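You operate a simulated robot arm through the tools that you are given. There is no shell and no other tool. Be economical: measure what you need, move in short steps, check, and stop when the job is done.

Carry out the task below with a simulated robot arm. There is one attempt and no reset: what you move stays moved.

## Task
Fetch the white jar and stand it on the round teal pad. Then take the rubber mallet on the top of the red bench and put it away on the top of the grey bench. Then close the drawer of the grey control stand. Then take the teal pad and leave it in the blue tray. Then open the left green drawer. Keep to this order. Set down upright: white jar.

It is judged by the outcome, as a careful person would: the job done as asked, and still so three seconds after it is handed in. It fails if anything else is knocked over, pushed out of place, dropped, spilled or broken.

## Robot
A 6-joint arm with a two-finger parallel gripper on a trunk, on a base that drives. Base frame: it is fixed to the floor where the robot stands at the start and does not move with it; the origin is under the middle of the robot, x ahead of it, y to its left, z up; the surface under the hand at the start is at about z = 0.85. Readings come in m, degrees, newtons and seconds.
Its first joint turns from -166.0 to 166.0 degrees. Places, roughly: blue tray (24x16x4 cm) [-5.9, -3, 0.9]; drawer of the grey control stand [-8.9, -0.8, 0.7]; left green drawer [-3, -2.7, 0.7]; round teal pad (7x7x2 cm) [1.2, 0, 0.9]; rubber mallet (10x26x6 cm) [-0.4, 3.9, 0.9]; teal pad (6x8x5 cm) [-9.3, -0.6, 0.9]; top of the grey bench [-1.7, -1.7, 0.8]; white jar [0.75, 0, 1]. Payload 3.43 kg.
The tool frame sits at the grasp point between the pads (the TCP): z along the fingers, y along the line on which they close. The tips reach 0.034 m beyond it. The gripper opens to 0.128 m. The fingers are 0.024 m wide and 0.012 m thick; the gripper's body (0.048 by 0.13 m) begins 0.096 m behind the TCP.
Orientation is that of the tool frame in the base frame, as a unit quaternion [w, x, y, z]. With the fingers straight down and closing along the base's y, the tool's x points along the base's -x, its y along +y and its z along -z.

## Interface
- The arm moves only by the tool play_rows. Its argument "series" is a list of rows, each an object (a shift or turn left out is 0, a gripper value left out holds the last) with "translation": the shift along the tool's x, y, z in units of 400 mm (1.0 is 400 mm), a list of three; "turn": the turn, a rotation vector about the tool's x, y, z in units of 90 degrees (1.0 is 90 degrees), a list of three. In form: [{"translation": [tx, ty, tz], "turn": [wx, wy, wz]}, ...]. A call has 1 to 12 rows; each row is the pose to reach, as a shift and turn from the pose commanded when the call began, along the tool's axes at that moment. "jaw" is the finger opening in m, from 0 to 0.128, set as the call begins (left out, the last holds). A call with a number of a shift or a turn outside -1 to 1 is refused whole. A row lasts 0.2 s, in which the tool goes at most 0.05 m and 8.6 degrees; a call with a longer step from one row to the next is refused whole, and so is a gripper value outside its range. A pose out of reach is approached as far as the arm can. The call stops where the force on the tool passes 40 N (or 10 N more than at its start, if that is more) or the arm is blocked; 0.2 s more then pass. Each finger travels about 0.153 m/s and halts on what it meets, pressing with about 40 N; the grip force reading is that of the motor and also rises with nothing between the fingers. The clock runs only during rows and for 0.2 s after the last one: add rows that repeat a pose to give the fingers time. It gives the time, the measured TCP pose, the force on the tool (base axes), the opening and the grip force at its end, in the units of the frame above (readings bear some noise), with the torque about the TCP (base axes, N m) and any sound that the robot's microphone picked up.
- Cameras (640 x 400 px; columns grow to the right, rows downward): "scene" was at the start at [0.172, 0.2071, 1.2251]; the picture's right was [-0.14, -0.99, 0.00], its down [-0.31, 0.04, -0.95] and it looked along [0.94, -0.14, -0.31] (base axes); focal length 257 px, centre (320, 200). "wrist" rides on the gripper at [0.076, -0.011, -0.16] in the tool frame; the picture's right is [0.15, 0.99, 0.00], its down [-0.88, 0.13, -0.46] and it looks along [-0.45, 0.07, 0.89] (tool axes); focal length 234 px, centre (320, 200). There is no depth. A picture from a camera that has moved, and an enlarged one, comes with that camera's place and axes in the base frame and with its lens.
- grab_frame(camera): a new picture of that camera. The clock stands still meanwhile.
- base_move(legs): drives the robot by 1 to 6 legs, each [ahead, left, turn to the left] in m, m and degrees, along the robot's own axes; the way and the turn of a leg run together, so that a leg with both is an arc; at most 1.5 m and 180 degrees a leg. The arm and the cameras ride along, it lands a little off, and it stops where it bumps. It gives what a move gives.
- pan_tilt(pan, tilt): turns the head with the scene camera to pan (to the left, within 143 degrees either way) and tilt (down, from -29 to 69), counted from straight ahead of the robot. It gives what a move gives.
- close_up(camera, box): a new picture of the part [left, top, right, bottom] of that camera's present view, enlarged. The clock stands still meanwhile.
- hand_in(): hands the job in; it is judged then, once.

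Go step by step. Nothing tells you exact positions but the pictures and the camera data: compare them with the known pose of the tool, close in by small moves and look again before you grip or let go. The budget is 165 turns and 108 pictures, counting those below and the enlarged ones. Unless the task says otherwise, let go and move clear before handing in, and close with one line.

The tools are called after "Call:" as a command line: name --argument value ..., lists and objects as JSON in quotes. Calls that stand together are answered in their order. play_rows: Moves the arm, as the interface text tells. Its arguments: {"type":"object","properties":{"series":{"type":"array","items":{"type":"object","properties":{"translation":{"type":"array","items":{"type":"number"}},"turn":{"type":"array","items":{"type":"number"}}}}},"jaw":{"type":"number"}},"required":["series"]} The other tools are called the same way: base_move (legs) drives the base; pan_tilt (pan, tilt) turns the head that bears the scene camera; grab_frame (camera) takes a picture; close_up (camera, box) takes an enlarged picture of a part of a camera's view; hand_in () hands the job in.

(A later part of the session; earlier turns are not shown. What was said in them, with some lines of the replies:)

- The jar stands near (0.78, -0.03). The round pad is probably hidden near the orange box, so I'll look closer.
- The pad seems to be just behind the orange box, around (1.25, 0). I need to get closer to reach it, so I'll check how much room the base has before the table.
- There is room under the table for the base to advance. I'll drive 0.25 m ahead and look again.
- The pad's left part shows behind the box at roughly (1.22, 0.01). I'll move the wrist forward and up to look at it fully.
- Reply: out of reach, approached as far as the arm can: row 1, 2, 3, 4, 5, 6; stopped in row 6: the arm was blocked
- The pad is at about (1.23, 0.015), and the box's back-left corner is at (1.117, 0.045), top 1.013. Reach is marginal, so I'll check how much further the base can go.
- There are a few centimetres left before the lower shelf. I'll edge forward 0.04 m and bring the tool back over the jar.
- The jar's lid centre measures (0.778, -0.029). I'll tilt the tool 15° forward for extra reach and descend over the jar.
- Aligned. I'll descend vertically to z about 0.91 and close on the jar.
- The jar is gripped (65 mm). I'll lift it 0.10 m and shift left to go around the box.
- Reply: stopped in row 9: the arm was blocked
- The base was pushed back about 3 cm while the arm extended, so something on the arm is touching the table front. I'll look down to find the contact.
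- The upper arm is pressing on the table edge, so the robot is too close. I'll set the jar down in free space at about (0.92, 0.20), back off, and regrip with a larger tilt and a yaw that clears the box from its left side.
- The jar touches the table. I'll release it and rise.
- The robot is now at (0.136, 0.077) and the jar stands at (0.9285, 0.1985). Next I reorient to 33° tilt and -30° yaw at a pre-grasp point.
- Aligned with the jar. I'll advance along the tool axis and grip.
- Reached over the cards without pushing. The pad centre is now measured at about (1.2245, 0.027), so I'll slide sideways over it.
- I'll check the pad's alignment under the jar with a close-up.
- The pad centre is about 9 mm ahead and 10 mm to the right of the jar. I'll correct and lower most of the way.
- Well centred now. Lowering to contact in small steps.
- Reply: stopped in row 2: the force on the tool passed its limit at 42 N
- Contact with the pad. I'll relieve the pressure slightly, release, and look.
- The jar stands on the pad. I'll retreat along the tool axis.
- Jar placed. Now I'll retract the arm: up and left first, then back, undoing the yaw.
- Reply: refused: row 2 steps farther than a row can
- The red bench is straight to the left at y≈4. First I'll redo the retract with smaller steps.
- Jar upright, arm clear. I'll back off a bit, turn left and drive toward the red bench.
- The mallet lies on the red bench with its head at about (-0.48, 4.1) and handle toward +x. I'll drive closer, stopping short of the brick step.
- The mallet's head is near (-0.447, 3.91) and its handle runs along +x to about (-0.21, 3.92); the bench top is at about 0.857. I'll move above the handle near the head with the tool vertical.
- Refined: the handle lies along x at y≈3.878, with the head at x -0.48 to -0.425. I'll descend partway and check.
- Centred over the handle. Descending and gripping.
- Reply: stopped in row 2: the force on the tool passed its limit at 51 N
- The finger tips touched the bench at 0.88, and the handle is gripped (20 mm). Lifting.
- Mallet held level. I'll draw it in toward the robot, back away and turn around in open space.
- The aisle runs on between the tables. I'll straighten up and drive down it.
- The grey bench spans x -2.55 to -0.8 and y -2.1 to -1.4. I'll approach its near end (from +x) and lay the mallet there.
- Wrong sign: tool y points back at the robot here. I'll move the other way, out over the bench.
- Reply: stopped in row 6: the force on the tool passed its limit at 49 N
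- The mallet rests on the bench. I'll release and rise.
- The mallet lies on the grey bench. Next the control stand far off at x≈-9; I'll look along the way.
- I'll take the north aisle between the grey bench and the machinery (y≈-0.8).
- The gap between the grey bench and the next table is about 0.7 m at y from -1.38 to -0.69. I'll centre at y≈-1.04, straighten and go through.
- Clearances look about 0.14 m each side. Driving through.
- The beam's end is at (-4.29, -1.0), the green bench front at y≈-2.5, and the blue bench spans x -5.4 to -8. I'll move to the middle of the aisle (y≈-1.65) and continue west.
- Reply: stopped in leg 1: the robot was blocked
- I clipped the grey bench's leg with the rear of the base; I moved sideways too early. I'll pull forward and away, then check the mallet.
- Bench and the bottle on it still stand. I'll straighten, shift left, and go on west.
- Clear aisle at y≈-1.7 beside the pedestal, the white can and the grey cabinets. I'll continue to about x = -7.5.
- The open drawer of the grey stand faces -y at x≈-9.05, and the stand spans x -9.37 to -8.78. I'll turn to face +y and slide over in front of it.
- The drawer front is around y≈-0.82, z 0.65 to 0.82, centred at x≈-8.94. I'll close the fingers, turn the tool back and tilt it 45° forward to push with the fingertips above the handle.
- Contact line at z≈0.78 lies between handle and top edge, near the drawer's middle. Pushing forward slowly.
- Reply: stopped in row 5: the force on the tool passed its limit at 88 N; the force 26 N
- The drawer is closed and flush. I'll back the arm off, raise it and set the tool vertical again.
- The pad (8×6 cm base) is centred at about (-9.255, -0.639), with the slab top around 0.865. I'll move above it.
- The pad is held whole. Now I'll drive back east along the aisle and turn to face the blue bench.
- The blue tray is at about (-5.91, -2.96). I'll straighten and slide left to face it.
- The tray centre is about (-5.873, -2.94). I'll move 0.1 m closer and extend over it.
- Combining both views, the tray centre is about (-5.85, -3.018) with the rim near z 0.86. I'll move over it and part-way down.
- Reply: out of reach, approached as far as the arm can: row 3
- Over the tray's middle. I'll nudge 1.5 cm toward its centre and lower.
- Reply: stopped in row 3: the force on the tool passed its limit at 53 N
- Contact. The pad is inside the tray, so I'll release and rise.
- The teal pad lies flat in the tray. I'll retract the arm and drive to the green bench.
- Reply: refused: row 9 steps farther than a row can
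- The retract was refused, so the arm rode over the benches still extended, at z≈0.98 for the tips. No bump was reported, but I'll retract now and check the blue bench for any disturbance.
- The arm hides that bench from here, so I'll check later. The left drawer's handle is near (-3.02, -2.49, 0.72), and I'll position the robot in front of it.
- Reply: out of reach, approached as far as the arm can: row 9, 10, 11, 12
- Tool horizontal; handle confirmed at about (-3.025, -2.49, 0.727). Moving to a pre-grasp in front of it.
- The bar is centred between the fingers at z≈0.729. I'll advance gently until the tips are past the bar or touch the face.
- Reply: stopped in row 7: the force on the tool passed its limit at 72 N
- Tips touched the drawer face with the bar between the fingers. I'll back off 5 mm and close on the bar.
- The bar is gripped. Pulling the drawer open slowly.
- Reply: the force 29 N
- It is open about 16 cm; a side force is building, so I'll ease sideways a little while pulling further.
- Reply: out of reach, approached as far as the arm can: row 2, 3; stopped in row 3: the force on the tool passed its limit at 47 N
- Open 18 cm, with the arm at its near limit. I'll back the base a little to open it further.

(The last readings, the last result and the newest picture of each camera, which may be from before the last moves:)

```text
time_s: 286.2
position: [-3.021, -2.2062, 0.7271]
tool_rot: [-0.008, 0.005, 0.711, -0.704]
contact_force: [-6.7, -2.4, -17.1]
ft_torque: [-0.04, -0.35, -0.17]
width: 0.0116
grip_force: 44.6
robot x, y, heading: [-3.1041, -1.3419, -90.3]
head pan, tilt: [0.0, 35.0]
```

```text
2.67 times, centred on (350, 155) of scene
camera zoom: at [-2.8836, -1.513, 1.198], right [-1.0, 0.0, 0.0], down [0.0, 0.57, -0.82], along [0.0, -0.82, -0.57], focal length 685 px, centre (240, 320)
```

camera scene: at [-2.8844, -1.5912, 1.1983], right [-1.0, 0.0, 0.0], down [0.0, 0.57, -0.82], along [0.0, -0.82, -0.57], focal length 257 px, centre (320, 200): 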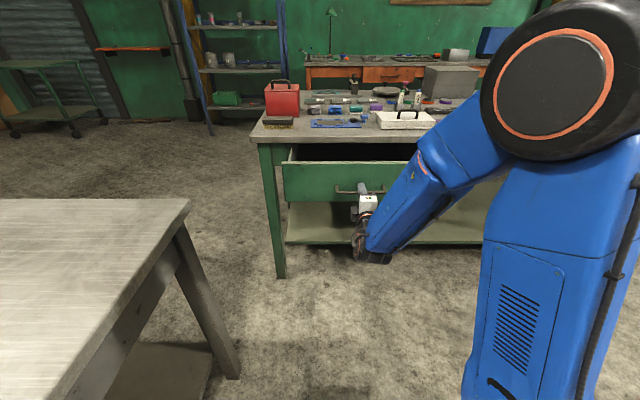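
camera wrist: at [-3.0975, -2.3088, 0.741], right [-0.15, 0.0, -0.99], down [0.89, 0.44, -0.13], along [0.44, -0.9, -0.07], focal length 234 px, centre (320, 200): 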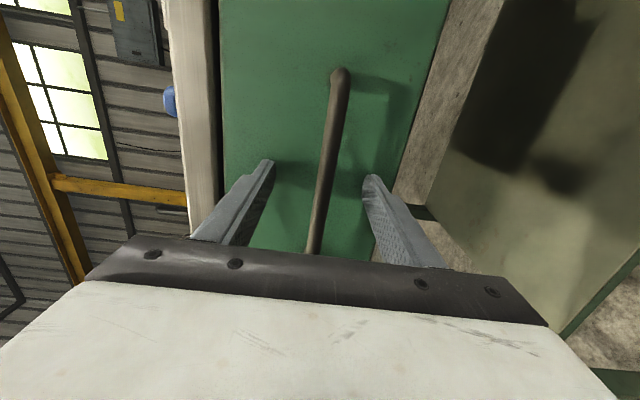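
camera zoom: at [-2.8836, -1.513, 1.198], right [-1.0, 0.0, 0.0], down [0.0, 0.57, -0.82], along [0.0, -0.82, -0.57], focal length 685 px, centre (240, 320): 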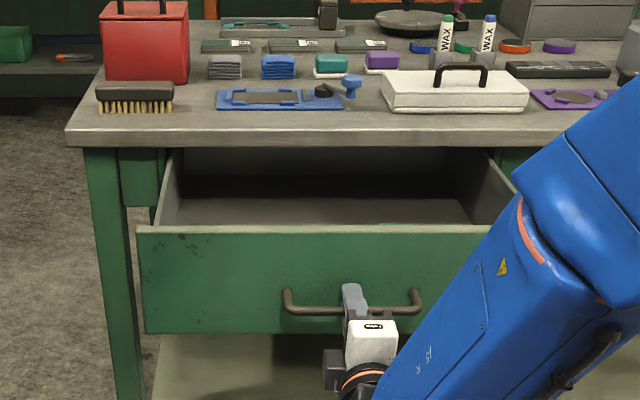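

Call:
base_move --legs '[[-0.06, 0, 0]]'

Call:
close_up --camera "scene" --box '[230, 80, 470, 230]'

```text
time_s: 287.2
position: [-3.0215, -2.1482, 0.7286]
tool_rot: [-0.009, 0.005, 0.71, -0.704]
contact_force: [19.2, -3.1, -7.5]
ft_torque: [-0.02, -0.48, 0.18]
width: 0.0115
grip_force: 45.1
robot x, y, heading: [-3.1016, -1.2865, -90.2]
head pan, tilt: [0.0, 35.0]
```

```text
2.67 times, centred on (350, 155) of scene
camera zoom: at [-2.883, -1.4552, 1.198], right [-1.0, 0.0, 0.0], down [0.0, 0.57, -0.82], along [0.0, -0.82, -0.57], focal length 685 px, centre (240, 320)
```

zoom: 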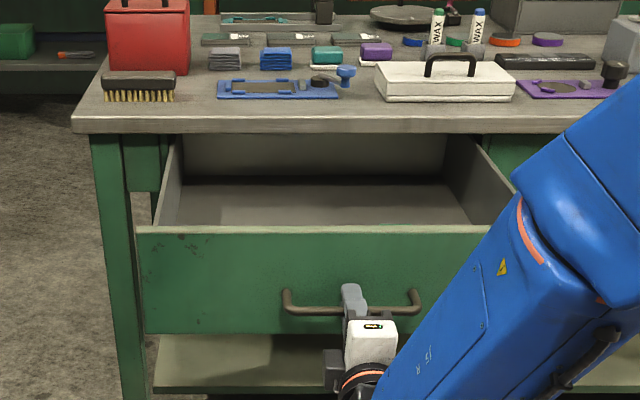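

The drawer is open about 32 cm, which is plenty. I'll release the bar and back straight away.

Call:
play_rows --jaw 0.07 --series '[{"translation": [0, 0, 0]}, {"translation": [0, 0, 0]}, {"translation": [0, 0, 0]}]'

Call:
base_move --legs '[[-0.12, 0, 0]]'

Call:
pan_tilt --pan -8 --tilt 25

Call:
grab_frame --camera "scene"

```text
time_s: 288.0
position: [-3.0232, -2.148, 0.7282]
tool_rot: [-0.009, 0.005, 0.71, -0.704]
contact_force: [-0.3, 0.0, 0.4]
ft_torque: [0.0, 0.0, 0.0]
width: 0.0702
grip_force: 0.1
robot x, y, heading: [-3.1048, -1.2876, -90.2]
head pan, tilt: [0.0, 35.0]
```

```text
time_s: 289.2
position: [-3.0243, -2.0253, 0.7295]
tool_rot: [-0.01, 0.007, 0.71, -0.704]
contact_force: [0.3, 0.5, 0.4]
ft_torque: [0.02, 0.01, 0.04]
width: 0.0698
grip_force: 0.0
robot x, y, heading: [-3.1026, -1.1635, -90.5]
head pan, tilt: [0.0, 35.0]
```

```text
time_s: 289.9
position: [-3.0241, -2.0259, 0.7294]
tool_rot: [-0.009, 0.007, 0.71, -0.704]
contact_force: [0.0, 0.0, -0.3]
ft_torque: [-0.04, -0.02, 0.04]
width: 0.0697
grip_force: 0.1
robot x, y, heading: [-3.1014, -1.1615, -90.5]
head pan, tilt: [-8.0, 25.0]
```

```text
12 pictures are left
camera scene: at [-2.8962, -1.3364, 1.2138], right [-0.99, 0.14, 0.0], down [0.06, 0.42, -0.91], along [-0.13, -0.9, -0.42], focal length 257 px, centre (320, 200)
```

scene: 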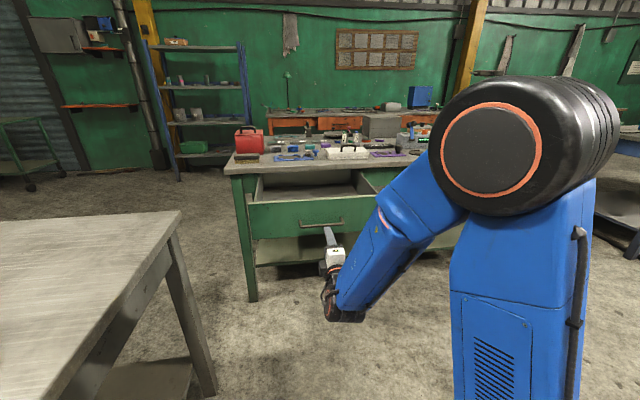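

The drawer stays open. Now I'll verify the blue bench: shift away from the drawer and turn toward it for a look.

Call:
base_move --legs '[[0.0, -0.3, 0], [0, 0, -75]]'

Call:
pan_tilt --pan 20 --tilt 10

Call:
grab_frame --camera "scene"

```text
time_s: 295.3
position: [-4.2194, -1.4559, 0.7298]
tool_rot: [-0.438, 0.439, 0.558, -0.551]
contact_force: [-0.2, -0.1, 0.3]
ft_torque: [-0.01, -0.02, -0.01]
width: 0.07
grip_force: 0.1
robot x, y, heading: [-3.4054, -1.162, -165.9]
head pan, tilt: [-8.0, 25.0]
```

```text
time_s: 296.2
position: [-4.221, -1.4547, 0.7294]
tool_rot: [-0.438, 0.439, 0.558, -0.551]
contact_force: [0.0, -0.2, 0.0]
ft_torque: [0.03, 0.0, -0.03]
width: 0.0701
grip_force: 0.1
robot x, y, heading: [-3.405, -1.1647, -165.7]
head pan, tilt: [20.0, 10.0]
```

```text
11 pictures are left
camera scene: at [-3.5073, -1.4472, 1.2382], right [-0.56, 0.83, 0.0], down [0.14, 0.1, -0.98], along [-0.81, -0.55, -0.17], focal length 257 px, centre (320, 200)
```

scene: 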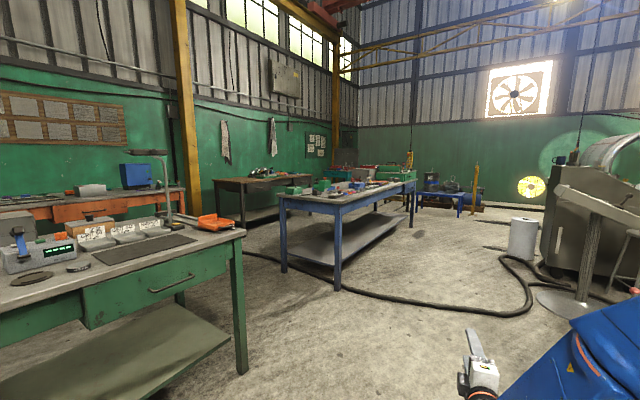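

Call:
close_up --camera "scene" --box '[270, 150, 430, 250]'

Call:
close_up --camera "scene" --box '[0, 190, 256, 350]'

Call:
pan_tilt --pan 120 --tilt 15

Call:
grab_frame --camera "scene"

```text
4.00 times, centred on (350, 200) of scene
camera zoom: at [-3.5073, -1.4472, 1.2382], right [-0.56, 0.83, 0.0], down [0.14, 0.1, -0.98], along [-0.81, -0.55, -0.17], focal length 1028 px, centre (200, 200)
```

zoom: 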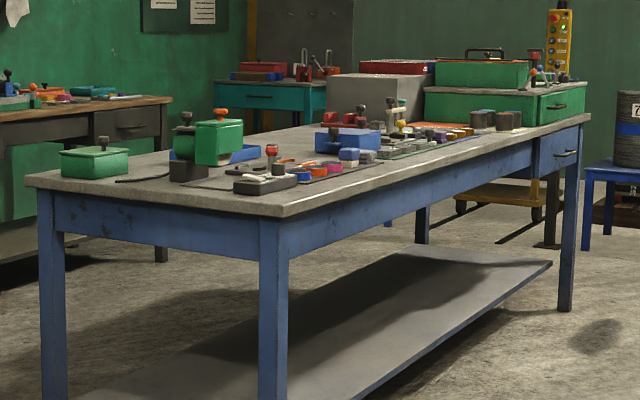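

```text
2.50 times, centred on (128, 270) of scene
camera zoom: at [-3.5073, -1.4472, 1.2382], right [-0.56, 0.83, 0.0], down [0.14, 0.1, -0.98], along [-0.81, -0.55, -0.17], focal length 642 px, centre (800, 25)
```

zoom: 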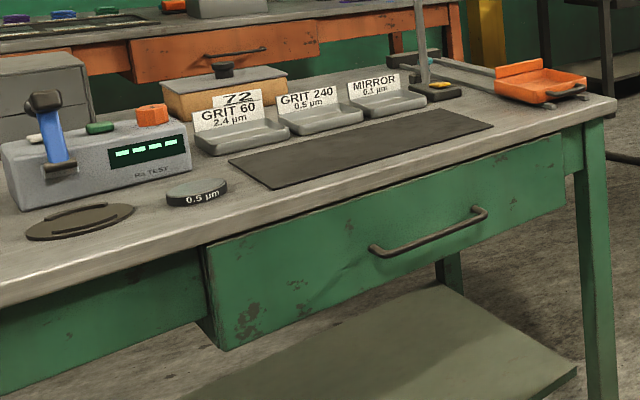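

```text
time_s: 298.0
position: [-4.2205, -1.4537, 0.7297]
tool_rot: [-0.438, 0.439, 0.558, -0.551]
contact_force: [0.7, -0.6, 0.0]
ft_torque: [0.01, -0.04, -0.01]
width: 0.07
grip_force: 0.1
robot x, y, heading: [-3.4078, -1.1651, -165.9]
head pan, tilt: [120.0, 15.0]
```

```text
8 pictures are left
camera scene: at [-3.3652, -1.4619, 1.2301], right [-0.72, -0.7, 0.0], down [-0.18, 0.19, -0.97], along [0.67, -0.69, -0.26], focal length 257 px, centre (320, 200)
```

scene: 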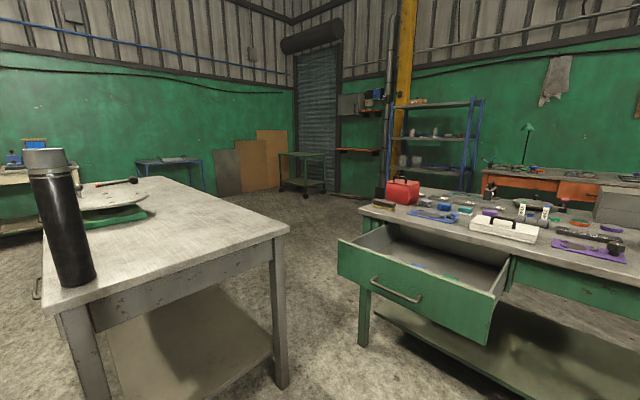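

Everything looks as it should: the drawer is open, the mallet lies on the grey bench, and the blue bench appears undisturbed. Handing in.

Call:
hand_in

```text
The job is handed in.
```

I did all five steps in the order given and handed the job in. The white jar is upright on the round teal pad, and the mallet is on the grey bench. The control stand's drawer is closed, the teal pad is in the blue tray, and the left green drawer is open about 32 cm. On the way the base clipped a grey bench leg, and the arm crossed the blue and green benches still extended; I saw nothing knocked over afterwards.
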